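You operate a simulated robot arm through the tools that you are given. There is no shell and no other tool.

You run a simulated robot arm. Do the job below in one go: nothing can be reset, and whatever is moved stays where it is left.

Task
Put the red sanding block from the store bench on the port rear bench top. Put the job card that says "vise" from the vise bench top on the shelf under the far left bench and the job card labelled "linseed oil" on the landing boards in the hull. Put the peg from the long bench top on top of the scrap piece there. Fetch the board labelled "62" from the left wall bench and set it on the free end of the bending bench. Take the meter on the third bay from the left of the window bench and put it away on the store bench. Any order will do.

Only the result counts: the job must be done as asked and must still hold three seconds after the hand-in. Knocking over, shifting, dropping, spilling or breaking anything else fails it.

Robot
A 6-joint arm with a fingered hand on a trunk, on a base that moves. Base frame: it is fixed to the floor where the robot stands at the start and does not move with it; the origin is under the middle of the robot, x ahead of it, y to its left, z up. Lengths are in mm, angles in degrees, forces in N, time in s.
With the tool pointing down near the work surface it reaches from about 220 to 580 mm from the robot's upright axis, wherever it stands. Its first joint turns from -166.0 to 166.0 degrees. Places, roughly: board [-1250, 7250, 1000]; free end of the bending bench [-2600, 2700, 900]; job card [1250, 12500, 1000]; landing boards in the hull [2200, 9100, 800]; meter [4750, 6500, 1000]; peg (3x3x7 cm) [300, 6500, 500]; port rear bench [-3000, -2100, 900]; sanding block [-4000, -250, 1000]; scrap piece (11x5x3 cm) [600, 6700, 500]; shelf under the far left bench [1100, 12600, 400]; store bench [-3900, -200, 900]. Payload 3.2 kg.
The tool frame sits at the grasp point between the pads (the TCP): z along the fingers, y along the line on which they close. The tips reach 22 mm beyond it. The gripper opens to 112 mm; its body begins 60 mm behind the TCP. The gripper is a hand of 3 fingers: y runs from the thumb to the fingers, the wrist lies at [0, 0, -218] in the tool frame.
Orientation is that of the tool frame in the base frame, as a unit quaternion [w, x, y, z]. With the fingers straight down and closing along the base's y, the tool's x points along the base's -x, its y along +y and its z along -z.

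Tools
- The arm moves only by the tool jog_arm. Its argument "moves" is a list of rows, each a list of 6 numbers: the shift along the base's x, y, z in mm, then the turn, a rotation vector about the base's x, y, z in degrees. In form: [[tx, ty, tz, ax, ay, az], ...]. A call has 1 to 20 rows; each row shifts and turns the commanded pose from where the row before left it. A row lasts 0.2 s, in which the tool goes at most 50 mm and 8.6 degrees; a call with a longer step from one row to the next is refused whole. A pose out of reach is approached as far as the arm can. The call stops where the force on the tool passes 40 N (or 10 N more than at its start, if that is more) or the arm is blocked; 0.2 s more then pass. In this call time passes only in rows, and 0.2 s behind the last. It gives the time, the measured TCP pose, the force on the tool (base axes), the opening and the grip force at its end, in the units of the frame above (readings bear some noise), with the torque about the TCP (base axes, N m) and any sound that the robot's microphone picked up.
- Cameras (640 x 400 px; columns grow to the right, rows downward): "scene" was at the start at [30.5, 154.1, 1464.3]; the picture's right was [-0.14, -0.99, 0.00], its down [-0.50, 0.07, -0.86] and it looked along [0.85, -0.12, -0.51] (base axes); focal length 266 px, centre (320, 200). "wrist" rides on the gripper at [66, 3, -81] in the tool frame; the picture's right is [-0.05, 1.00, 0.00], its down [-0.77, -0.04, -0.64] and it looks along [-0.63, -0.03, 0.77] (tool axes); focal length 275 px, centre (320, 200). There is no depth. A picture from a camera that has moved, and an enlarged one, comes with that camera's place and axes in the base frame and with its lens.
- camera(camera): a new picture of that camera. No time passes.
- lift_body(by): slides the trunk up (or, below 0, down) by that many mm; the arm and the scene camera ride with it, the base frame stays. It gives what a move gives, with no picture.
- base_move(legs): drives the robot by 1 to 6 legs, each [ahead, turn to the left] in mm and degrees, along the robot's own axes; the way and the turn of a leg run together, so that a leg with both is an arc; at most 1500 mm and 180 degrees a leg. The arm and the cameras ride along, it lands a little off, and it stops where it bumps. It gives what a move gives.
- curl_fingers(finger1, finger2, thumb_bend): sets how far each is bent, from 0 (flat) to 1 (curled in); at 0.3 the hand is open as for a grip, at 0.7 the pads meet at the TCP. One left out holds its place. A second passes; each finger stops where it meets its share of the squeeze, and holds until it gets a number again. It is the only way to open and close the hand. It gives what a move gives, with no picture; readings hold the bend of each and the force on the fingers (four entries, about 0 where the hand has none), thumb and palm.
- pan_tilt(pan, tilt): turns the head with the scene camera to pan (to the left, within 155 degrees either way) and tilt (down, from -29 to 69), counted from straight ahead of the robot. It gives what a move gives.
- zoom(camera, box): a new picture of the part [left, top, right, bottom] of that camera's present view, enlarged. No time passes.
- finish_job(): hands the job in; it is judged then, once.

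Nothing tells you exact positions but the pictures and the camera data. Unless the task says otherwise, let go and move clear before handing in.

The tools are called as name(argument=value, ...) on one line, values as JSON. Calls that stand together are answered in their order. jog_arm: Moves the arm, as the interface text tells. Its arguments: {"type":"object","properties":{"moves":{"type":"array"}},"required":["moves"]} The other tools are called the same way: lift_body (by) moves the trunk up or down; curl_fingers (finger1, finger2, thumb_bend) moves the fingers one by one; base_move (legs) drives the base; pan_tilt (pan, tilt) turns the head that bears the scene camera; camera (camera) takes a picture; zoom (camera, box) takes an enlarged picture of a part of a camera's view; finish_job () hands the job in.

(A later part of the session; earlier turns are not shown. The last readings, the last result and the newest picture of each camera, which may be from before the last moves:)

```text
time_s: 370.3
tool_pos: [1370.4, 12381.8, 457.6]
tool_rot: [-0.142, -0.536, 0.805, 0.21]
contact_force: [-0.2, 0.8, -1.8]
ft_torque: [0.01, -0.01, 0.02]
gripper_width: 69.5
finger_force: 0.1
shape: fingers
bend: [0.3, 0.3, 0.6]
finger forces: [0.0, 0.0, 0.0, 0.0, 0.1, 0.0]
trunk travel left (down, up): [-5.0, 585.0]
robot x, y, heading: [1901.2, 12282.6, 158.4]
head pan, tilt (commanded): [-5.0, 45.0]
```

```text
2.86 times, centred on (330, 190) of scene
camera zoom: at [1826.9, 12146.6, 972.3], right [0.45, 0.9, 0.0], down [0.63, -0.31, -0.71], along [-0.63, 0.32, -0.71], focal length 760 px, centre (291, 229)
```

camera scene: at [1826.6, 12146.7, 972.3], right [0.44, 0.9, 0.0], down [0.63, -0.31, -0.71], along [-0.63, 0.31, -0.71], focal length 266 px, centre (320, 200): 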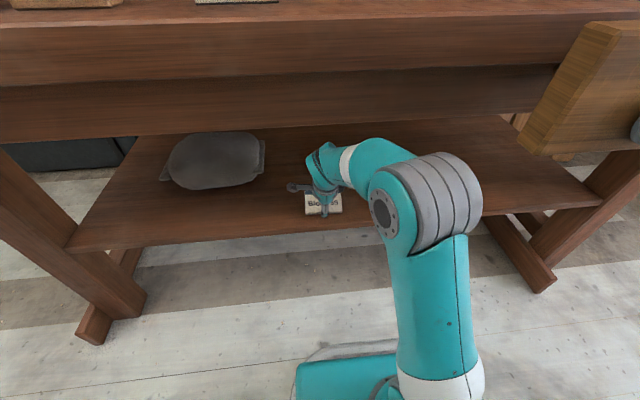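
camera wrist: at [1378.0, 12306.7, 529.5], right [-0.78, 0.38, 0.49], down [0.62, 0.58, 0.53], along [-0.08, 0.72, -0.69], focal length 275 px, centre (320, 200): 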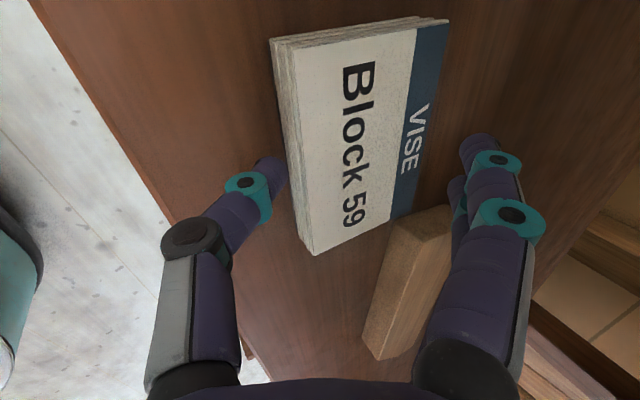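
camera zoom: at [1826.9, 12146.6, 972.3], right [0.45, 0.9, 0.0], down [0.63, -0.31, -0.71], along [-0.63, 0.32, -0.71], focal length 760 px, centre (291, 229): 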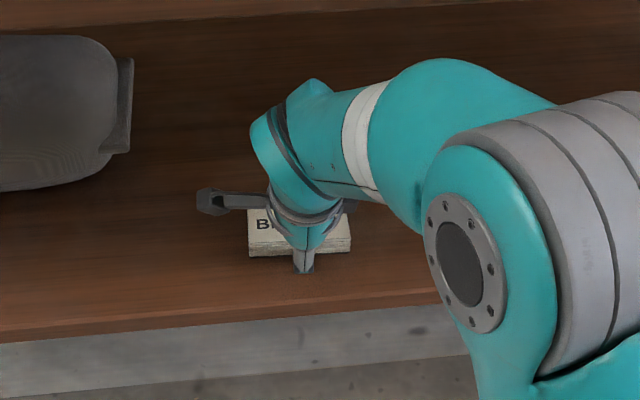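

The card lies flat on the shelf. I'll withdraw the hand outward with a slight rise.

jog_arm(moves=[[16, -5.8, 8, 0, 0, 0], [18.8, -6.8, 6, 0, 0, 0], [25, -9, 6, 0, 0, 0], [30, -11, 5, 0, 0, 0], [35, -12.7, 5, 0, 0, 0], [35, -12.7, 5, 0, 0, 0]])

base_move(legs=[[-250, 0]])

camera(camera="scene")

camera(camera="wrist")

```text
time_s: 371.7
tool_pos: [1528.5, 12324.7, 490.8]
tool_rot: [-0.141, -0.536, 0.805, 0.211]
contact_force: [0.7, -0.1, 0.3]
ft_torque: [0.02, 0.01, -0.01]
gripper_width: 69.4
finger_force: 0.1
shape: fingers
bend: [0.3, 0.3, 0.6]
finger forces: [0.0, 0.0, 0.0, 0.0, 0.0, 0.0]
trunk travel left (down, up): [-5.0, 585.0]
robot x, y, heading: [1907.3, 12285.5, 158.7]
head pan, tilt (commanded): [-5.0, 45.0]
```

```text
time_s: 373.5
tool_pos: [1763.1, 12233.6, 492.1]
tool_rot: [-0.142, -0.535, 0.806, 0.21]
contact_force: [0.1, 0.3, -0.2]
ft_torque: [-0.02, 0.04, -0.02]
gripper_width: 69.5
finger_force: 0.0
shape: fingers
bend: [0.3, 0.3, 0.6]
finger forces: [0.0, 0.1, 0.0, 0.0, 0.0, 0.1]
trunk travel left (down, up): [-5.0, 585.0]
robot x, y, heading: [2135.0, 12196.9, 158.8]
head pan, tilt (commanded): [-5.0, 45.0]
```

```text
taken
camera scene: at [2061.6, 12054.3, 972.3], right [0.45, 0.89, 0.0], down [0.63, -0.32, -0.71], along [-0.63, 0.32, -0.71], focal length 266 px, centre (320, 200)
```

scene: 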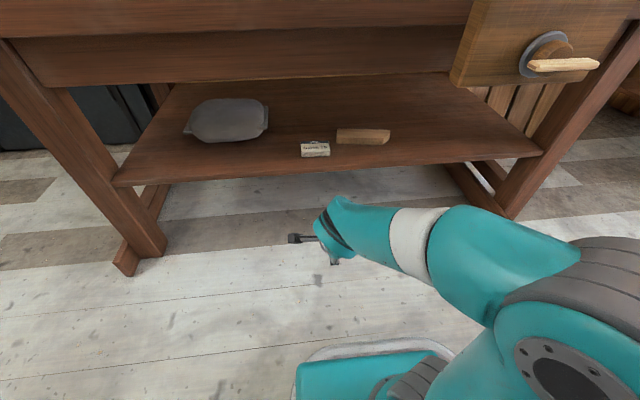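

```text
taken
camera wrist: at [1771.4, 12157.7, 564.4], right [-0.78, 0.38, 0.49], down [0.62, 0.58, 0.53], along [-0.08, 0.72, -0.69], focal length 275 px, centre (320, 200)
```

wrist: 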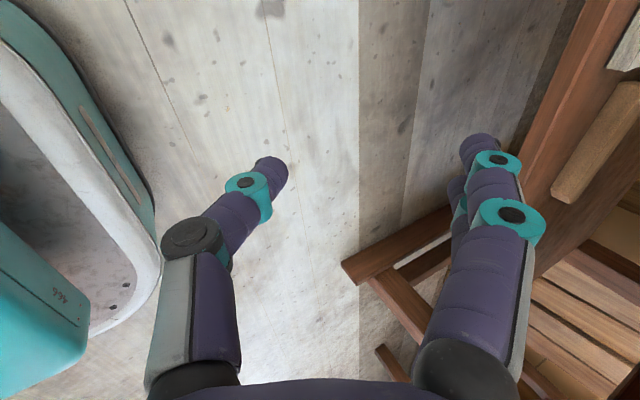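

The "VISE" card rests on the shelf between the bag and the wood piece. I'll level the hand, raise the trunk and go for the "LINSEED OIL" card on the bench top.

jog_arm(moves=[[0, 0, 5, -2.79, -6.785, 0], [0, 0, 5, -2.79, -6.785, 0], [0, 0, 5, -2.79, -6.785, 0], [0, 0, 5, -2.79, -6.785, 0]])

lift_body(by=470)

base_move(legs=[[370, 0]])

pan_tilt(pan=10, tilt=50)

camera(camera="scene")

camera(camera="wrist")

```text
time_s: 374.5
tool_pos: [1763.1, 12232.3, 510.9]
tool_rot: [0.0, -0.554, 0.833, 0.0]
contact_force: [0.3, 0.3, -0.3]
ft_torque: [0.04, 0.01, 0.02]
gripper_width: 69.4
finger_force: 0.1
shape: fingers
bend: [0.3, 0.3, 0.6]
finger forces: [0.0, 0.0, 0.0, 0.0, 0.0, 0.1]
trunk travel left (down, up): [-5.0, 585.0]
robot x, y, heading: [2137.7, 12194.2, 158.2]
head pan, tilt (commanded): [-5.0, 45.0]
```

```text
refused: 470 is not a number from -400 to 400
```

```text
time_s: 376.7
tool_pos: [1452.2, 12353.9, 512.5]
tool_rot: [0.003, -0.555, 0.832, -0.001]
contact_force: [-0.5, 0.1, -0.6]
ft_torque: [0.02, 0.0, -0.02]
gripper_width: 69.1
finger_force: 0.0
shape: fingers
bend: [0.3, 0.3, 0.6]
finger forces: [0.0, 0.1, 0.0, 0.0, 0.0, 0.1]
trunk travel left (down, up): [-5.0, 585.0]
robot x, y, heading: [1820.7, 12323.0, 158.7]
head pan, tilt (commanded): [-5.0, 45.0]
stopped in leg 1: the robot was blocked; the commanded pose is now the measured one
```

```text
time_s: 377.5
tool_pos: [1452.2, 12354.5, 512.5]
tool_rot: [0.003, -0.556, 0.831, -0.001]
contact_force: [-0.3, 0.2, 0.2]
ft_torque: [0.0, 0.02, -0.03]
gripper_width: 69.2
finger_force: 0.1
shape: fingers
bend: [0.3, 0.3, 0.6]
finger forces: [0.0, 0.0, 0.0, 0.1, 0.0, 0.0]
trunk travel left (down, up): [-5.0, 585.0]
robot x, y, heading: [1822.0, 12318.3, 158.7]
head pan, tilt (commanded): [10.0, 50.0]
```

```text
taken
camera scene: at [1746.3, 12157.9, 965.8], right [0.2, 0.98, 0.0], down [0.75, -0.15, -0.65], along [-0.63, 0.13, -0.76], focal length 266 px, centre (320, 200)
```

scene: 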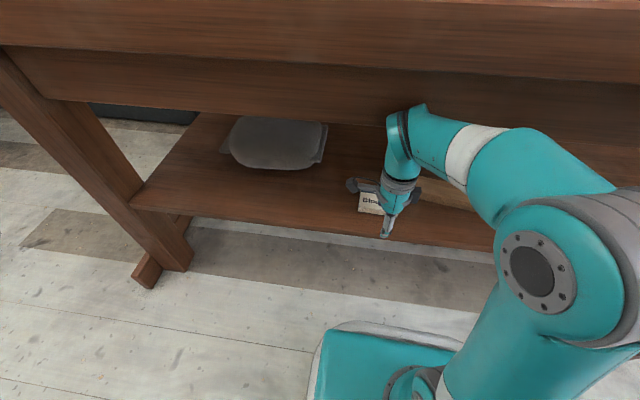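

```text
taken
camera wrist: at [1423.4, 12295.1, 592.8], right [-0.91, 0.42, -0.01], down [0.32, 0.7, 0.64], along [0.28, 0.58, -0.77], focal length 275 px, centre (320, 200)
```

wrist: 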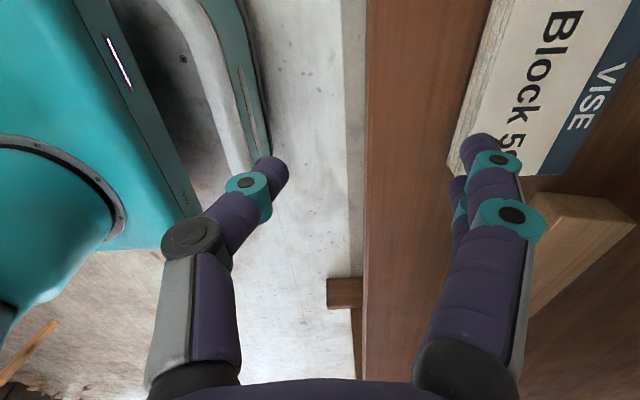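

My lift was refused because one step is limited to 400 mm, so the robot drove in with the arm still low and stopped against the bench apron. I'll back straight out and check everything.

base_move(legs=[[-340, 0]])

camera(camera="scene")

lift_body(by=240)

pan_tilt(pan=0, tilt=30)

camera(camera="scene")

```text
time_s: 378.1
tool_pos: [1453.7, 12354.4, 511.3]
tool_rot: [0.003, -0.556, 0.832, -0.001]
contact_force: [0.1, 0.5, 0.4]
ft_torque: [0.0, 0.01, 0.0]
gripper_width: 69.3
finger_force: 0.0
shape: fingers
bend: [0.3, 0.3, 0.6]
finger forces: [0.0, 0.0, 0.0, 0.1, 0.0, 0.0]
trunk travel left (down, up): [-5.0, 585.0]
robot x, y, heading: [1820.8, 12321.7, 158.6]
head pan, tilt (commanded): [10.0, 50.0]
stopped in leg 1: the robot was blocked; the commanded pose is now the measured one
```

```text
taken
camera scene: at [1744.9, 12157.8, 965.5], right [0.2, 0.98, 0.0], down [0.75, -0.15, -0.64], along [-0.63, 0.13, -0.76], focal length 266 px, centre (320, 200)
```

scene: 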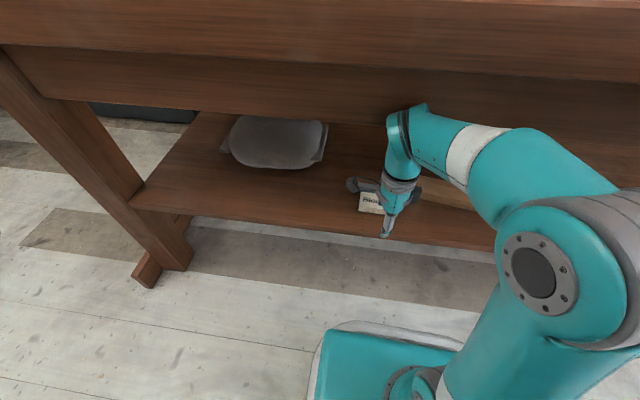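

```text
time_s: 379.4
tool_pos: [1523.7, 12350.0, 569.0]
tool_rot: [0.098, -0.553, 0.824, -0.071]
contact_force: [-0.7, -0.3, 0.0]
ft_torque: [0.01, -0.01, 0.02]
gripper_width: 69.2
finger_force: 0.0
shape: fingers
bend: [0.3, 0.3, 0.6]
finger forces: [0.0, 0.1, 0.1, 0.0, 0.0, 0.0]
trunk travel left (down, up): [-109.0, 481.0]
robot x, y, heading: [1823.2, 12320.4, 158.8]
head pan, tilt (commanded): [10.0, 50.0]
stopped: the arm was blocked; the commanded pose is now the measured one
```

```text
time_s: 380.2
tool_pos: [1522.1, 12351.5, 565.8]
tool_rot: [0.097, -0.553, 0.825, -0.069]
contact_force: [-0.2, -1.4, 0.4]
ft_torque: [0.0, 0.0, -0.01]
gripper_width: 69.4
finger_force: 0.0
shape: fingers
bend: [0.3, 0.3, 0.6]
finger forces: [0.0, 0.0, 0.1, 0.1, 0.1, 0.0]
trunk travel left (down, up): [-109.0, 481.0]
robot x, y, heading: [1822.4, 12319.3, 158.6]
head pan, tilt (commanded): [0.0, 30.0]
```

```text
taken
camera scene: at [1733.7, 12175.8, 1099.6], right [0.36, 0.93, 0.0], down [0.47, -0.18, -0.87], along [-0.81, 0.31, -0.5], focal length 266 px, centre (320, 200)
```

scene: 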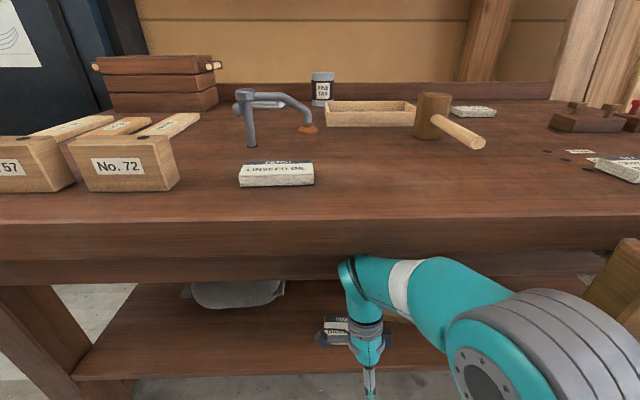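

The reverse was also blocked and the lift pressed the wrist up under the bench top, so from here I'll do one step at a time. First I'll lower the trunk slightly to free the wrist.

lift_body(by=-40)

```text
time_s: 381.1
tool_pos: [1521.6, 12351.3, 526.6]
tool_rot: [0.096, -0.552, 0.825, -0.071]
contact_force: [0.3, -0.6, 0.0]
ft_torque: [0.0, 0.02, 0.01]
gripper_width: 69.1
finger_force: 0.1
shape: fingers
bend: [0.3, 0.3, 0.6]
finger forces: [0.0, 0.1, 0.1, 0.0, 0.0, 0.1]
trunk travel left (down, up): [-69.0, 521.0]
robot x, y, heading: [1817.6, 12319.3, 158.5]
head pan, tilt (commanded): [0.0, 30.0]
```

jog_arm(moves=[[20, -7, 0, 0, 0, 0]])

camera(camera="scene")

```text
time_s: 381.5
tool_pos: [1541.5, 12344.0, 525.8]
tool_rot: [0.096, -0.552, 0.825, -0.07]
contact_force: [0.5, 0.5, -0.5]
ft_torque: [-0.01, -0.02, -0.01]
gripper_width: 69.4
finger_force: 0.1
shape: fingers
bend: [0.3, 0.3, 0.6]
finger forces: [0.1, 0.1, 0.1, 0.0, 0.0, 0.0]
trunk travel left (down, up): [-69.0, 521.0]
robot x, y, heading: [1819.9, 12318.0, 158.3]
head pan, tilt (commanded): [0.0, 30.0]
```

```text
taken
camera scene: at [1733.9, 12175.7, 1059.4], right [0.36, 0.93, 0.0], down [0.47, -0.18, -0.87], along [-0.81, 0.31, -0.5], focal length 266 px, centre (320, 200)
```

scene: 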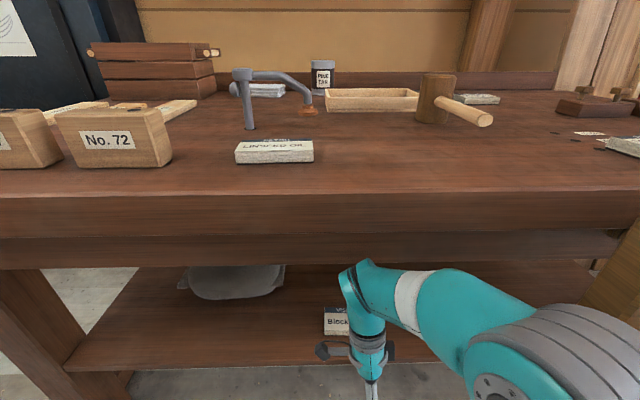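

The arm moves freely again. Now I'll try backing the base up.

base_move(legs=[[-120, 0]])

```text
time_s: 382.7
tool_pos: [1653.0, 12300.7, 524.8]
tool_rot: [0.096, -0.553, 0.825, -0.07]
contact_force: [0.0, 0.4, -0.2]
ft_torque: [-0.04, -0.02, -0.01]
gripper_width: 69.2
finger_force: 0.0
shape: fingers
bend: [0.3, 0.3, 0.6]
finger forces: [0.0, 0.1, 0.0, 0.0, 0.0, 0.1]
trunk travel left (down, up): [-69.0, 521.0]
robot x, y, heading: [1934.5, 12277.2, 158.6]
head pan, tilt (commanded): [0.0, 30.0]
```

Backing works now. I'll back out more and look at the shelf and bench top for any change.

base_move(legs=[[-200, 0]])

camera(camera="scene")

zoom(camera="scene", box=[80, 90, 480, 340])

```text
time_s: 384.3
tool_pos: [1838.5, 12228.0, 526.1]
tool_rot: [0.096, -0.553, 0.825, -0.07]
contact_force: [-0.7, 0.7, 0.4]
ft_torque: [0.01, 0.01, 0.01]
gripper_width: 69.1
finger_force: 0.1
shape: fingers
bend: [0.3, 0.3, 0.6]
finger forces: [0.0, 0.0, 0.0, 0.0, 0.1, 0.1]
trunk travel left (down, up): [-69.0, 521.0]
robot x, y, heading: [2121.0, 12202.0, 158.7]
head pan, tilt (commanded): [0.0, 30.0]
```

```text
taken
camera scene: at [2031.9, 12059.7, 1059.4], right [0.36, 0.93, 0.0], down [0.47, -0.18, -0.87], along [-0.81, 0.31, -0.5], focal length 266 px, centre (320, 200)
```

scene: 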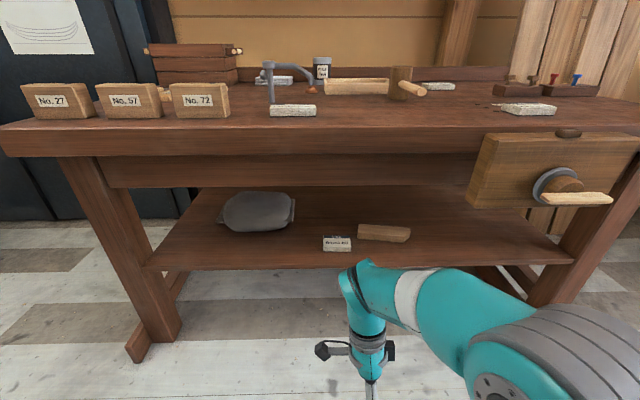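

```text
1.60 times, centred on (280, 215) of scene
camera zoom: at [2031.9, 12059.7, 1059.4], right [0.36, 0.93, 0.0], down [0.47, -0.18, -0.87], along [-0.81, 0.31, -0.5], focal length 426 px, centre (384, 176)
```

zoom: 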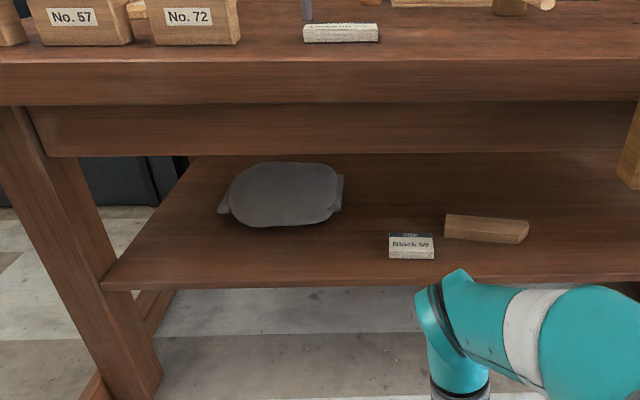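

Nothing seems to have moved: the card lies flat on the shelf and the bench items are in place. I'll level the hand and raise the trunk by 400 mm, checking each result.

jog_arm(moves=[[0, 0, 0, 0.19, 6.85, 0], [0, 0, 0, 0.19, 6.85, 0]])

lift_body(by=400)

camera(camera="scene")

```text
time_s: 384.9
tool_pos: [1838.8, 12228.5, 525.2]
tool_rot: [-0.002, -0.556, 0.831, -0.001]
contact_force: [-0.7, -0.5, 0.4]
ft_torque: [-0.02, -0.03, 0.0]
gripper_width: 69.4
finger_force: 0.1
shape: fingers
bend: [0.3, 0.3, 0.6]
finger forces: [0.0, 0.1, 0.0, 0.1, 0.0, 0.0]
trunk travel left (down, up): [-69.0, 521.0]
robot x, y, heading: [2117.6, 12203.8, 158.8]
head pan, tilt (commanded): [0.0, 30.0]
```

```text
time_s: 388.7
tool_pos: [1838.6, 12228.2, 925.5]
tool_rot: [0.0, -0.556, 0.831, 0.0]
contact_force: [1.1, 0.2, 0.6]
ft_torque: [-0.02, 0.0, -0.01]
gripper_width: 69.3
finger_force: 0.0
shape: fingers
bend: [0.3, 0.3, 0.6]
finger forces: [0.0, 0.0, 0.1, 0.0, 0.0, 0.0]
trunk travel left (down, up): [-469.0, 121.0]
robot x, y, heading: [2116.5, 12203.7, 158.8]
head pan, tilt (commanded): [0.0, 30.0]
```

```text
taken
camera scene: at [2031.9, 12059.6, 1459.3], right [0.36, 0.93, 0.0], down [0.47, -0.18, -0.87], along [-0.81, 0.31, -0.5], focal length 266 px, centre (320, 200)
```

scene: 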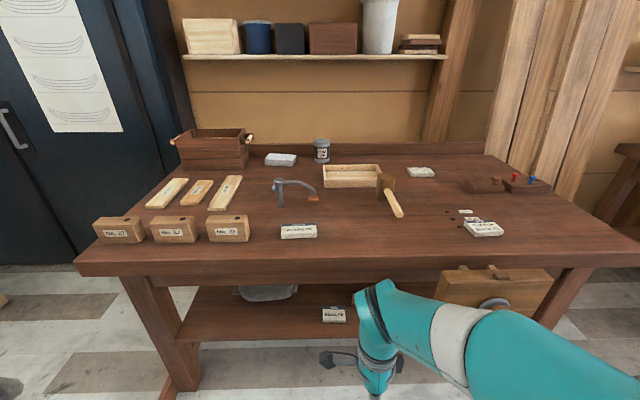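

All clear. I'll raise the hand, open the thumb, and then approach the bench for the "LINSEED OIL" card.

jog_arm(moves=[[0, 0, 45, 0, 0, 0], [0, 0, 45, 0, 0, 0]])

curl_fingers(finger1=0.3, finger2=0.3, thumb_bend=0.3)

```text
time_s: 389.3
tool_pos: [1838.9, 12225.9, 1015.9]
tool_rot: [-0.001, -0.556, 0.831, -0.001]
contact_force: [0.8, 0.0, -0.6]
ft_torque: [0.0, 0.02, -0.01]
gripper_width: 69.0
finger_force: 0.0
shape: fingers
bend: [0.3, 0.3, 0.6]
finger forces: [0.0, 0.0, 0.0, 0.1, 0.0, 0.0]
trunk travel left (down, up): [-469.0, 121.0]
robot x, y, heading: [2119.2, 12202.1, 158.7]
head pan, tilt (commanded): [0.0, 30.0]
```

```text
time_s: 390.3
tool_pos: [1837.4, 12227.9, 1015.0]
tool_rot: [-0.001, -0.556, 0.831, 0.0]
contact_force: [0.0, 0.2, -0.4]
ft_torque: [-0.02, 0.01, 0.03]
gripper_width: 111.5
finger_force: 0.1
shape: fingers
bend: [0.3, 0.3, 0.3]
finger forces: [0.0, 0.0, 0.0, 0.0, 0.0, 0.0]
trunk travel left (down, up): [-469.0, 121.0]
robot x, y, heading: [2119.3, 12201.2, 158.8]
head pan, tilt (commanded): [0.0, 30.0]
```

base_move(legs=[[350, 0]])

camera(camera="wrist")

```text
time_s: 392.6
tool_pos: [1522.3, 12350.4, 1015.2]
tool_rot: [-0.001, -0.556, 0.831, -0.001]
contact_force: [0.6, 0.4, 0.6]
ft_torque: [-0.03, -0.05, -0.01]
gripper_width: 111.3
finger_force: 0.0
shape: fingers
bend: [0.3, 0.3, 0.3]
finger forces: [0.1, 0.0, 0.0, 0.0, 0.0, 0.1]
trunk travel left (down, up): [-469.0, 121.0]
robot x, y, heading: [1802.5, 12325.1, 158.4]
head pan, tilt (commanded): [0.0, 30.0]
```

```text
taken
camera wrist: at [1493.0, 12290.9, 1096.5], right [-0.91, 0.42, 0.0], down [0.33, 0.7, 0.63], along [0.27, 0.57, -0.77], focal length 275 px, centre (320, 200)
```

wrist: 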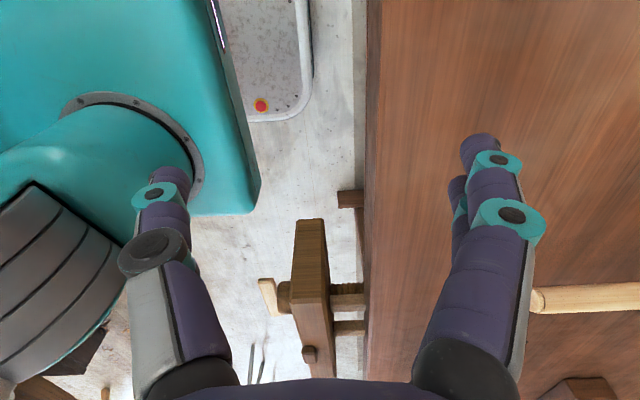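

jog_arm(moves=[[-37, -19, 0, 0, 0, 0], [-37, -19, 0, 0, 0, 0], [-37, -19, 0, 0, 0, 0], [-37, -19, 0, 0, 0, 0], [-30, -22, 0, 0, 0, 0]])

camera(camera="wrist")

camera(camera="scene")

```text
time_s: 393.8
tool_pos: [1342.2, 12250.2, 1015.5]
tool_rot: [0.0, -0.556, 0.831, 0.001]
contact_force: [0.2, 0.0, -0.6]
ft_torque: [0.01, -0.03, 0.0]
gripper_width: 111.5
finger_force: 0.0
shape: fingers
bend: [0.3, 0.3, 0.3]
finger forces: [0.0, 0.0, 0.0, 0.0, 0.0, 0.1]
trunk travel left (down, up): [-469.0, 121.0]
robot x, y, heading: [1804.5, 12326.7, 158.5]
head pan, tilt (commanded): [0.0, 30.0]
```

```text
taken
camera wrist: at [1313.9, 12191.3, 1097.2], right [-0.91, 0.42, 0.0], down [0.33, 0.7, 0.63], along [0.27, 0.57, -0.77], focal length 275 px, centre (320, 200)
```

wrist: 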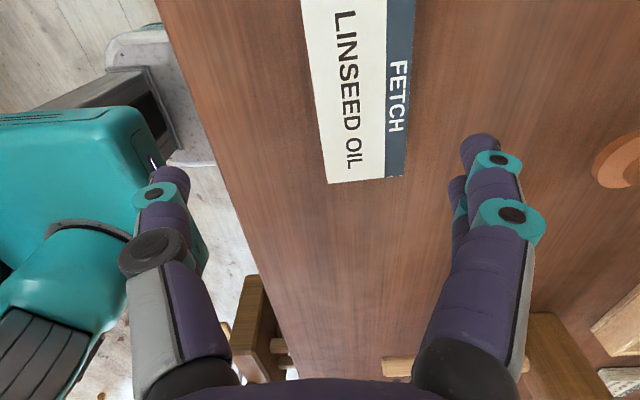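

```text
taken
camera scene: at [1715.9, 12182.7, 1459.3], right [0.36, 0.93, 0.0], down [0.47, -0.18, -0.87], along [-0.81, 0.32, -0.5], focal length 266 px, centre (320, 200)
```

scene: 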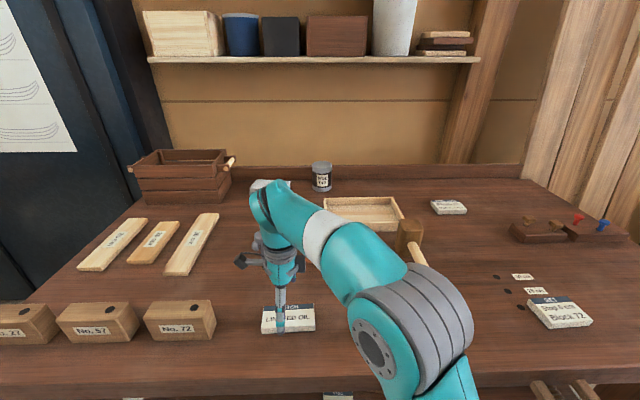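

I'm over the "LINSEED OIL" card. I'll shift back a bit so the wrist camera sees the whole card for an exact fix.

jog_arm(moves=[[-15, -35, 10, 0, 0, 0], [-15, -30, 10, 0, 0, 0]])

camera(camera="wrist")

```text
time_s: 394.4
tool_pos: [1313.9, 12185.9, 1035.7]
tool_rot: [-0.001, -0.556, 0.831, 0.0]
contact_force: [-0.7, 0.8, -0.2]
ft_torque: [0.01, 0.02, 0.01]
gripper_width: 111.3
finger_force: 0.0
shape: fingers
bend: [0.3, 0.3, 0.3]
finger forces: [0.0, 0.0, 0.1, 0.1, 0.0, 0.1]
trunk travel left (down, up): [-469.0, 121.0]
robot x, y, heading: [1803.4, 12327.3, 158.5]
head pan, tilt (commanded): [0.0, 30.0]
```

```text
taken
camera wrist: at [1285.3, 12126.0, 1116.7], right [-0.91, 0.42, 0.0], down [0.33, 0.7, 0.63], along [0.27, 0.57, -0.77], focal length 275 px, centre (320, 200)
```

wrist: 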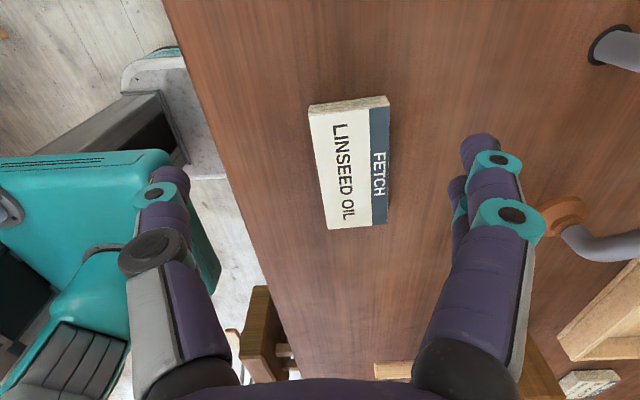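

The "LINSEED OIL" card is about 119×58 mm, centred at (1316, 12261), with its short axis at 163°. I'll align the hand and descend.

jog_arm(moves=[[1.3, 37, 0, 0, 0, 5.4], [1.3, 37.7, -20, 0, 0, 0], [0, 0, -40, 0, 0, 0], [0, 0, -12, 0, 0, 0]])

camera(camera="wrist")

zoom(camera="scene", box=[200, 240, 380, 360])

```text
time_s: 395.4
tool_pos: [1318.5, 12263.0, 962.7]
tool_rot: [0.0, -0.594, 0.804, 0.0]
contact_force: [-0.1, 0.1, -0.1]
ft_torque: [0.0, 0.0, 0.01]
gripper_width: 111.5
finger_force: 0.1
shape: fingers
bend: [0.3, 0.3, 0.3]
finger forces: [0.1, 0.0, 0.0, 0.0, 0.1, 0.1]
trunk travel left (down, up): [-469.0, 121.0]
robot x, y, heading: [1807.5, 12323.8, 158.6]
head pan, tilt (commanded): [0.0, 30.0]
```

```text
taken
camera wrist: at [1294.5, 12200.6, 1044.5], right [-0.94, 0.34, 0.0], down [0.26, 0.73, 0.63], along [0.21, 0.6, -0.77], focal length 275 px, centre (320, 200)
```

wrist: 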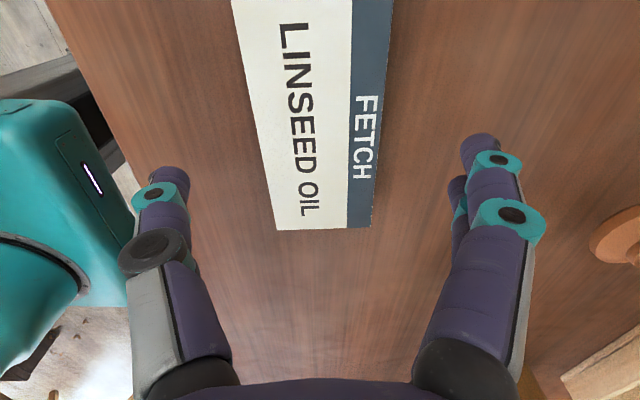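

```text
3.33 times, centred on (290, 300) of scene
camera zoom: at [1716.3, 12182.9, 1459.3], right [0.36, 0.93, 0.0], down [0.47, -0.18, -0.87], along [-0.81, 0.32, -0.5], focal length 887 px, centre (420, -133)
```

zoom: 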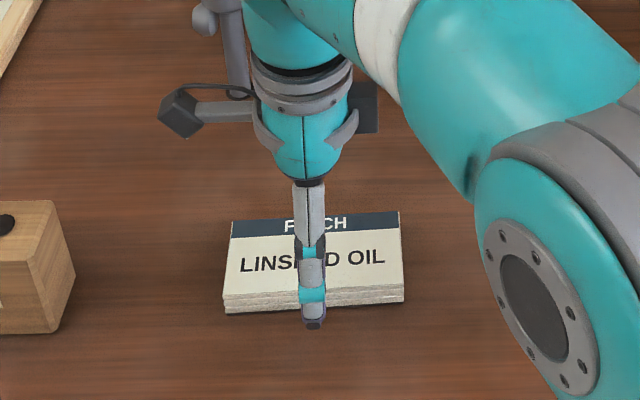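

jog_arm(moves=[[-1, -1, -20, 0, 0, 0], [0, 0, -12, 0, 0, 0]])

curl_fingers(finger1=0.62, finger2=0.62, thumb_bend=0.62)

camera(camera="wrist")

```text
time_s: 396.0
tool_pos: [1316.0, 12261.5, 931.3]
tool_rot: [-0.002, -0.594, 0.804, -0.001]
contact_force: [0.6, 0.4, -0.6]
ft_torque: [0.03, -0.01, 0.0]
gripper_width: 111.7
finger_force: 0.1
shape: fingers
bend: [0.3, 0.3, 0.3]
finger forces: [0.0, 0.0, 0.0, 0.1, 0.0, 0.0]
trunk travel left (down, up): [-469.0, 121.0]
robot x, y, heading: [1806.3, 12327.1, 158.8]
head pan, tilt (commanded): [0.0, 30.0]
```

```text
time_s: 397.0
tool_pos: [1316.2, 12260.8, 930.4]
tool_rot: [0.0, -0.594, 0.804, 0.0]
contact_force: [-0.1, 0.6, -0.4]
ft_torque: [0.0, -0.05, 0.03]
gripper_width: 55.0
finger_force: 12.4
shape: fingers
bend: [0.52, 0.52, 0.55]
finger forces: [6.5, 6.3, 0.1, 0.1, 12.7, 0.0]
trunk travel left (down, up): [-469.0, 121.0]
robot x, y, heading: [1802.5, 12326.3, 158.2]
head pan, tilt (commanded): [0.0, 30.0]
```

```text
taken
camera wrist: at [1293.5, 12199.9, 1012.6], right [-0.94, 0.34, 0.0], down [0.26, 0.73, 0.63], along [0.21, 0.6, -0.77], focal length 275 px, centre (320, 200)
```

wrist: 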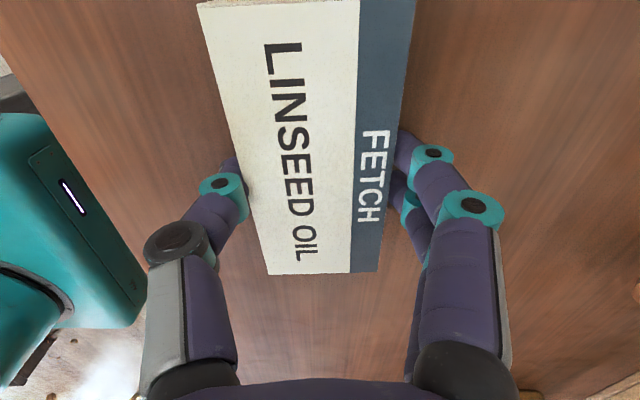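

The "LINSEED OIL" card is gripped. I'll lift it and pull the arm in.

jog_arm(moves=[[0, 0, 10, 0, 0, 0], [0, 0, 30, 0, 0, 0], [0, 0, 40, 0, 0, 0], [0, 0, 40, 0, 0, 0], [35, 5, 10, 0, 0, 0], [35, 5, 10, 0, 0, 0], [35, 5, 10, 0, 0, 0], [35, 5, 0, 0, 0, 0]])

camera(camera="wrist")

```text
time_s: 398.8
tool_pos: [1458.8, 12281.9, 1081.5]
tool_rot: [-0.001, -0.594, 0.805, 0.0]
contact_force: [0.2, -0.2, -0.1]
ft_torque: [0.02, 0.02, 0.01]
gripper_width: 54.8
finger_force: 12.7
shape: fingers
bend: [0.52, 0.52, 0.55]
finger forces: [6.3, 6.3, 0.0, 0.1, 12.8, 0.0]
trunk travel left (down, up): [-469.0, 121.0]
robot x, y, heading: [1804.1, 12324.1, 158.5]
head pan, tilt (commanded): [0.0, 30.0]
```

```text
taken
camera wrist: at [1434.4, 12219.6, 1162.5], right [-0.94, 0.34, 0.0], down [0.26, 0.73, 0.63], along [0.21, 0.6, -0.77], focal length 275 px, centre (320, 200)
```

wrist: 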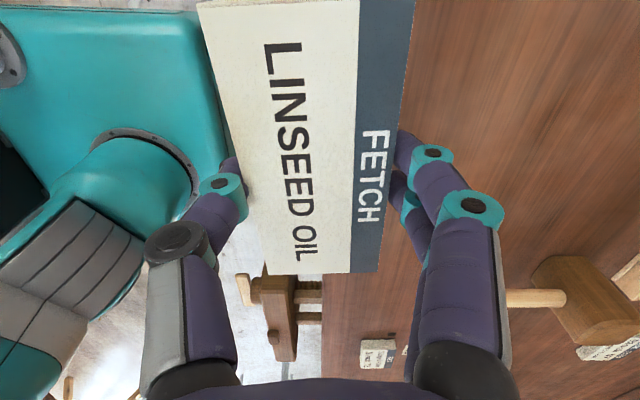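

The card is held. I'll back away, turn and drive down the aisle to the landing boards, one stage at a time.

base_move(legs=[[-200, 0], [0, 91.5]])

pan_tilt(pan=10, tilt=20)

camera(camera="scene")

```text
time_s: 404.2
tool_pos: [2031.4, 11906.5, 1080.7]
tool_rot: [0.0, 0.989, -0.15, 0.001]
contact_force: [0.2, -0.7, -1.3]
ft_torque: [0.02, 0.01, 0.01]
gripper_width: 54.5
finger_force: 12.7
shape: fingers
bend: [0.52, 0.52, 0.55]
finger forces: [6.3, 6.2, 0.0, 0.0, 12.6, 0.0]
trunk travel left (down, up): [-469.0, 121.0]
robot x, y, heading: [1985.4, 12252.5, -111.6]
head pan, tilt (commanded): [0.0, 30.0]
```

```text
time_s: 404.9
tool_pos: [2031.2, 11905.7, 1082.1]
tool_rot: [0.0, 0.989, -0.151, 0.001]
contact_force: [-0.5, 0.5, -0.5]
ft_torque: [0.01, 0.0, 0.01]
gripper_width: 54.6
finger_force: 12.6
shape: fingers
bend: [0.52, 0.52, 0.55]
finger forces: [6.2, 6.2, 0.0, 0.0, 12.5, 0.1]
trunk travel left (down, up): [-469.0, 121.0]
robot x, y, heading: [1990.3, 12252.3, -111.3]
head pan, tilt (commanded): [10.0, 20.0]
```

```text
taken
camera scene: at [2147.5, 12157.4, 1475.4], right [-0.98, 0.2, 0.0], down [0.07, 0.34, -0.94], along [-0.19, -0.92, -0.34], focal length 266 px, centre (320, 200)
```

scene: 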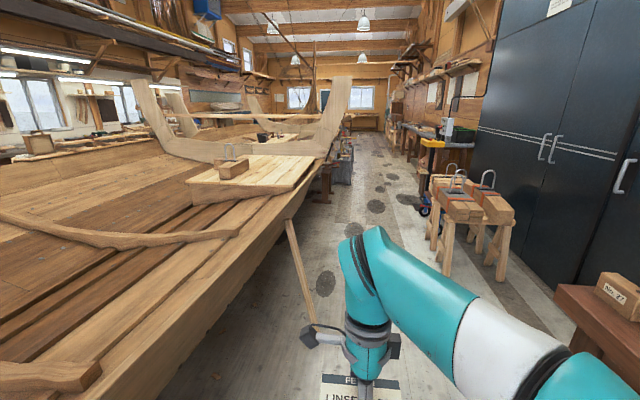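

The aisle down to the landing boards is clear. I'll drive alongside them.

base_move(legs=[[1500, 0], [1480, 0], [0, 91.5]])

pan_tilt(pan=0, tilt=35)

camera(camera="scene")

```text
time_s: 423.1
tool_pos: [1269.4, 9549.2, 1080.5]
tool_rot: [-0.001, 0.784, 0.621, 0.001]
contact_force: [-0.1, -0.6, -1.0]
ft_torque: [-0.01, 0.03, 0.04]
gripper_width: 54.3
finger_force: 12.6
shape: fingers
bend: [0.52, 0.52, 0.55]
finger forces: [6.2, 6.2, 0.0, 0.0, 12.3, 0.0]
trunk travel left (down, up): [-469.0, 121.0]
robot x, y, heading: [925.6, 9483.1, -17.8]
head pan, tilt (commanded): [10.0, 20.0]
```

```text
time_s: 423.9
tool_pos: [1269.5, 9549.0, 1079.4]
tool_rot: [0.0, 0.784, 0.621, 0.001]
contact_force: [-0.9, -0.6, -2.7]
ft_torque: [0.03, 0.03, -0.01]
gripper_width: 54.4
finger_force: 12.6
shape: fingers
bend: [0.52, 0.52, 0.55]
finger forces: [6.2, 6.2, 0.1, 0.0, 12.3, 0.0]
trunk travel left (down, up): [-469.0, 121.0]
robot x, y, heading: [924.9, 9485.2, -17.3]
head pan, tilt (commanded): [0.0, 35.0]
```

```text
taken
camera scene: at [1003.8, 9632.0, 1451.6], right [-0.3, -0.95, 0.0], down [-0.55, 0.17, -0.82], along [0.78, -0.25, -0.57], focal length 266 px, centre (320, 200)
```

scene: 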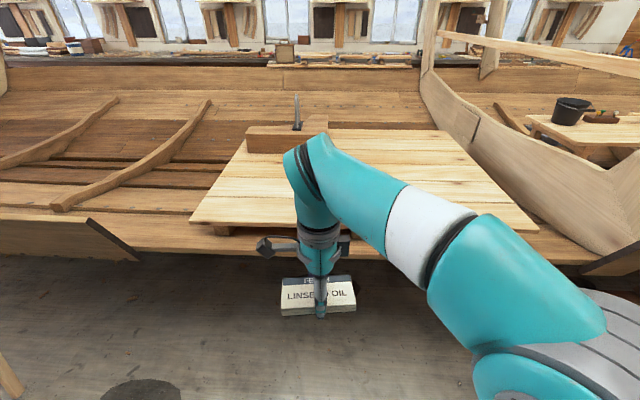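

I'm facing the landing boards, with the near edge about 780 mm ahead. I'll drive forward 415 mm so the front stays clear of the gunwale.

base_move(legs=[[400, 0]])

pan_tilt(pan=-10, tilt=50)

camera(camera="scene")

camera(camera="wrist")

```text
time_s: 426.4
tool_pos: [1658.4, 9429.6, 1080.9]
tool_rot: [0.0, 0.782, 0.623, 0.001]
contact_force: [0.4, 0.2, -1.0]
ft_torque: [0.01, 0.01, 0.01]
gripper_width: 54.4
finger_force: 12.4
shape: fingers
bend: [0.52, 0.52, 0.55]
finger forces: [6.3, 6.1, 0.1, 0.0, 12.3, 0.0]
trunk travel left (down, up): [-469.0, 121.0]
robot x, y, heading: [1312.8, 9362.3, -17.1]
head pan, tilt (commanded): [0.0, 35.0]
```

```text
time_s: 427.2
tool_pos: [1657.9, 9429.7, 1081.3]
tool_rot: [-0.001, 0.782, 0.623, 0.0]
contact_force: [-0.5, 0.7, -2.0]
ft_torque: [-0.01, 0.01, 0.02]
gripper_width: 54.3
finger_force: 12.6
shape: fingers
bend: [0.52, 0.52, 0.55]
finger forces: [6.2, 6.3, 0.1, 0.1, 12.4, 0.0]
trunk travel left (down, up): [-469.0, 121.0]
robot x, y, heading: [1310.7, 9360.5, -17.2]
head pan, tilt (commanded): [-10.0, 50.0]
```

```text
taken
camera scene: at [1375.6, 9501.5, 1429.9], right [-0.46, -0.89, 0.0], down [-0.68, 0.35, -0.64], along [0.57, -0.29, -0.77], focal length 266 px, centre (320, 200)
```

scene: 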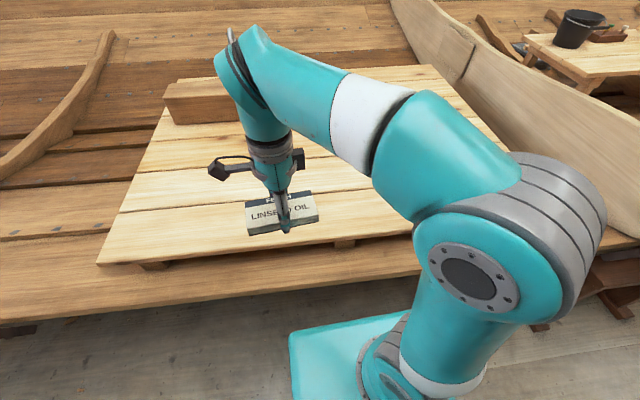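

```text
taken
camera wrist: at [1674.1, 9493.6, 1162.4], right [0.96, -0.27, 0.0], down [-0.21, -0.74, 0.63], along [-0.17, -0.61, -0.77], focal length 275 px, centre (320, 200)
```

wrist: 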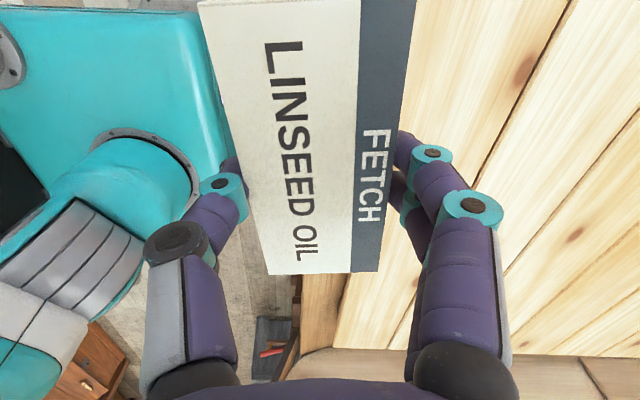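

The landing boards' top is at about z=777. I'll lower the hand a bit, then extend over a clear part of the boards.

jog_arm(moves=[[0, 0, -40, 0, 0, 0], [0, 0, -40, 0, 0, 0], [0, 0, -40, 0, 0, 0], [33, -12, 0, 0, 0, 0], [33, -12, 0, 0, 0, 0], [33, -12, 0, 0, 0, 0], [33, -12, 0, 0, 0, 0], [33, -12, 0, 0, 0, 0]])

camera(camera="wrist")

camera(camera="scene")

```text
time_s: 429.0
tool_pos: [1822.1, 9366.5, 960.5]
tool_rot: [-0.001, 0.782, 0.624, 0.001]
contact_force: [-0.2, -0.3, -0.9]
ft_torque: [-0.01, 0.02, 0.01]
gripper_width: 54.2
finger_force: 11.8
shape: fingers
bend: [0.52, 0.52, 0.55]
finger forces: [6.2, 6.2, 0.0, 0.0, 12.3, 0.0]
trunk travel left (down, up): [-469.0, 121.0]
robot x, y, heading: [1316.9, 9361.6, -17.1]
head pan, tilt (commanded): [-10.0, 50.0]
```

```text
taken
camera wrist: at [1839.5, 9431.6, 1042.5], right [0.96, -0.27, 0.0], down [-0.21, -0.75, 0.63], along [-0.17, -0.61, -0.77], focal length 275 px, centre (320, 200)
```

wrist: 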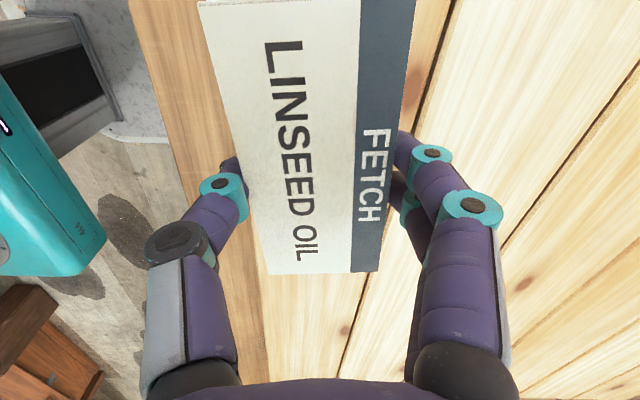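

```text
taken
camera scene: at [1376.0, 9501.4, 1429.8], right [-0.46, -0.89, 0.0], down [-0.68, 0.35, -0.64], along [0.57, -0.29, -0.77], focal length 266 px, centre (320, 200)
```

scene: 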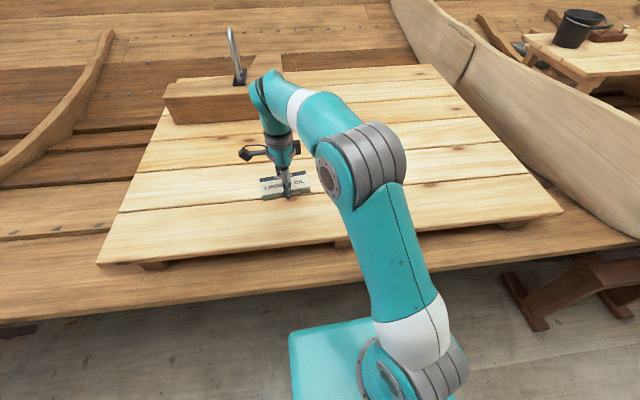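

The card will land on the front plank, about 64 mm inside the edge. I'll lower it to near contact.

jog_arm(moves=[[0, 0, -45, 0, 0, 0], [0, 0, -45, 0, 0, 0], [0, 0, -35, 0, 0, 0], [0, 0, -10, 0, 0, 0]])

zoom(camera="scene", box=[200, 140, 400, 280])

```text
time_s: 430.0
tool_pos: [1820.0, 9370.5, 825.5]
tool_rot: [-0.001, 0.782, 0.623, 0.0]
contact_force: [-0.5, 0.3, -1.1]
ft_torque: [-0.02, 0.03, 0.03]
gripper_width: 54.3
finger_force: 11.9
shape: fingers
bend: [0.52, 0.52, 0.55]
finger forces: [6.2, 6.2, 0.1, 0.0, 12.4, 0.0]
trunk travel left (down, up): [-469.0, 121.0]
robot x, y, heading: [1313.1, 9361.4, -17.3]
head pan, tilt (commanded): [-10.0, 50.0]
```

```text
2.86 times, centred on (300, 210) of scene
camera zoom: at [1375.7, 9501.4, 1429.8], right [-0.46, -0.89, 0.0], down [-0.68, 0.35, -0.64], along [0.57, -0.29, -0.77], focal length 760 px, centre (377, 171)
```

zoom: 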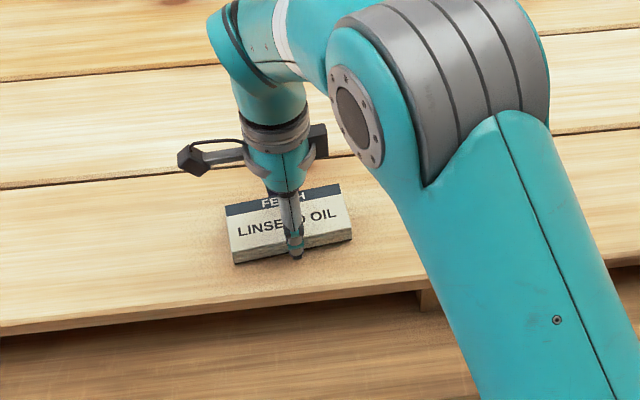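

jog_arm(moves=[[0, 0, -5, 0, 0, 0]])

jog_arm(moves=[[0, 0, -4, 0, 0, 0]])

jog_arm(moves=[[0, 0, -3, 0, 0, 0]])

```text
time_s: 430.4
tool_pos: [1822.1, 9369.5, 821.5]
tool_rot: [0.0, 0.783, 0.622, 0.002]
contact_force: [-0.3, -0.9, -0.7]
ft_torque: [-0.02, -0.02, 0.02]
gripper_width: 54.3
finger_force: 12.4
shape: fingers
bend: [0.52, 0.52, 0.55]
finger forces: [6.3, 6.2, 0.0, 0.1, 12.5, 0.1]
trunk travel left (down, up): [-469.0, 121.0]
robot x, y, heading: [1316.3, 9361.6, -17.1]
head pan, tilt (commanded): [-10.0, 50.0]
```

```text
time_s: 430.8
tool_pos: [1821.5, 9369.4, 819.5]
tool_rot: [0.001, 0.782, 0.623, 0.002]
contact_force: [1.4, -0.5, 17.7]
ft_torque: [0.0, -0.01, 0.01]
gripper_width: 54.0
finger_force: 14.0
shape: fingers
bend: [0.53, 0.53, 0.56]
finger forces: [7.1, 7.0, 0.1, 0.0, 13.3, 0.1]
trunk travel left (down, up): [-469.0, 121.0]
robot x, y, heading: [1314.2, 9361.9, -17.2]
head pan, tilt (commanded): [-10.0, 50.0]
```

```text
time_s: 431.2
tool_pos: [1821.5, 9370.4, 816.8]
tool_rot: [0.001, 0.782, 0.624, 0.003]
contact_force: [2.8, -0.1, 34.9]
ft_torque: [-0.12, -0.36, -0.02]
gripper_width: 54.3
finger_force: 21.4
shape: fingers
bend: [0.54, 0.55, 0.56]
finger forces: [12.5, 14.0, 0.1, 0.1, 15.4, 0.0]
trunk travel left (down, up): [-469.0, 121.0]
robot x, y, heading: [1315.6, 9359.2, -17.5]
head pan, tilt (commanded): [-10.0, 50.0]
```

Firm contact. I'll ease up 3 mm and open the hand.

jog_arm(moves=[[0, 0, 3, 0, 0, 0]])

curl_fingers(finger1=0.46, finger2=0.46, thumb_bend=0.46)

curl_fingers(finger1=0.32, finger2=0.32, thumb_bend=0.32)

camera(camera="wrist")

```text
time_s: 431.6
tool_pos: [1822.5, 9369.7, 817.5]
tool_rot: [-0.001, 0.782, 0.624, 0.002]
contact_force: [2.7, 0.5, 22.6]
ft_torque: [-0.06, -0.41, 0.01]
gripper_width: 54.4
finger_force: 15.7
shape: fingers
bend: [0.54, 0.55, 0.56]
finger forces: [10.4, 10.2, 0.1, 0.0, 12.2, 0.0]
trunk travel left (down, up): [-469.0, 121.0]
robot x, y, heading: [1311.7, 9359.1, -17.2]
head pan, tilt (commanded): [-10.0, 50.0]
```

```text
time_s: 432.6
tool_pos: [1821.0, 9370.7, 817.3]
tool_rot: [0.0, 0.782, 0.623, 0.003]
contact_force: [2.0, 1.7, 23.0]
ft_torque: [0.01, 0.41, -0.13]
gripper_width: 62.8
finger_force: 11.7
shape: fingers
bend: [0.46, 0.49, 0.48]
finger forces: [0.0, 6.5, 0.1, 0.0, 16.5, 0.0]
trunk travel left (down, up): [-469.0, 121.0]
robot x, y, heading: [1314.5, 9361.8, -17.5]
head pan, tilt (commanded): [-10.0, 50.0]
```

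```text
time_s: 433.6
tool_pos: [1822.4, 9369.4, 816.3]
tool_rot: [-0.001, 0.782, 0.623, 0.001]
contact_force: [-0.1, 0.6, 0.1]
ft_torque: [0.0, 0.01, -0.01]
gripper_width: 105.6
finger_force: 0.1
shape: fingers
bend: [0.32, 0.32, 0.32]
finger forces: [0.1, 0.0, 0.1, 0.1, 0.0, 0.0]
trunk travel left (down, up): [-469.0, 121.0]
robot x, y, heading: [1311.5, 9357.9, -17.1]
head pan, tilt (commanded): [-10.0, 50.0]
```

```text
taken
camera wrist: at [1839.0, 9433.7, 897.6], right [0.96, -0.27, 0.0], down [-0.21, -0.74, 0.63], along [-0.17, -0.61, -0.77], focal length 275 px, centre (320, 200)
```

wrist: 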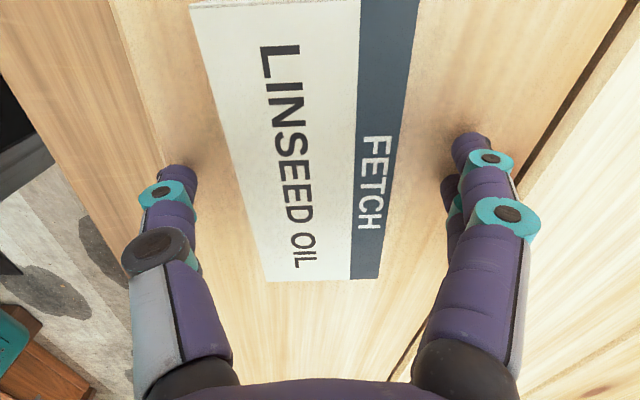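

The card lies flat and free on the boards. I'll lift straight up, pull in and verify.

jog_arm(moves=[[0, 0, 30, 0, 0, 0], [0, 0, 45, 0, 0, 0], [0, 0, 45, 0, 0, 0], [0, 0, 45, 0, 0, 0], [-38, 8, 20, 0, 0, 0], [-38, 8, 20, 0, 0, 0], [-38, 8, 20, 0, 0, 0], [-38, 8, 20, 0, 0, 0]])

camera(camera="scene")

zoom(camera="scene", box=[180, 150, 400, 300])

```text
time_s: 435.4
tool_pos: [1668.6, 9402.0, 1061.7]
tool_rot: [-0.001, 0.782, 0.623, 0.001]
contact_force: [0.0, 0.9, 1.1]
ft_torque: [0.01, 0.0, -0.02]
gripper_width: 105.7
finger_force: 0.1
shape: fingers
bend: [0.32, 0.32, 0.32]
finger forces: [0.0, 0.1, 0.1, 0.0, 0.0, 0.1]
trunk travel left (down, up): [-469.0, 121.0]
robot x, y, heading: [1310.2, 9359.2, -17.0]
head pan, tilt (commanded): [-10.0, 50.0]
```

```text
taken
camera scene: at [1374.9, 9501.4, 1429.8], right [-0.46, -0.89, 0.0], down [-0.68, 0.35, -0.64], along [0.57, -0.29, -0.77], focal length 266 px, centre (320, 200)
```

scene: 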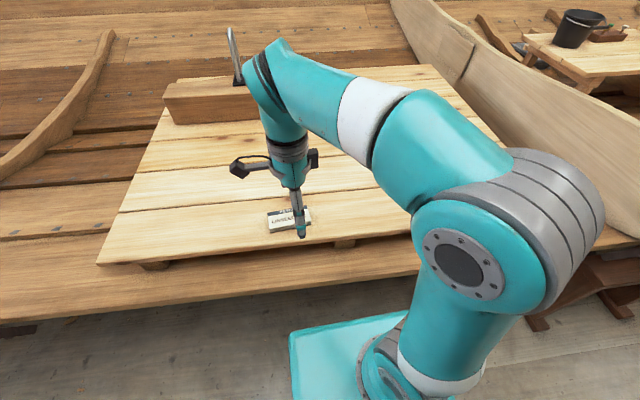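

```text
2.67 times, centred on (290, 225) of scene
camera zoom: at [1374.9, 9501.4, 1429.8], right [-0.46, -0.89, 0.0], down [-0.68, 0.35, -0.64], along [0.57, -0.29, -0.77], focal length 710 px, centre (400, 133)
```

zoom: 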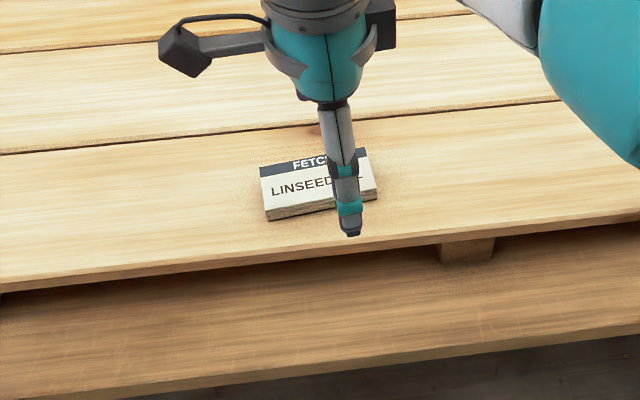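

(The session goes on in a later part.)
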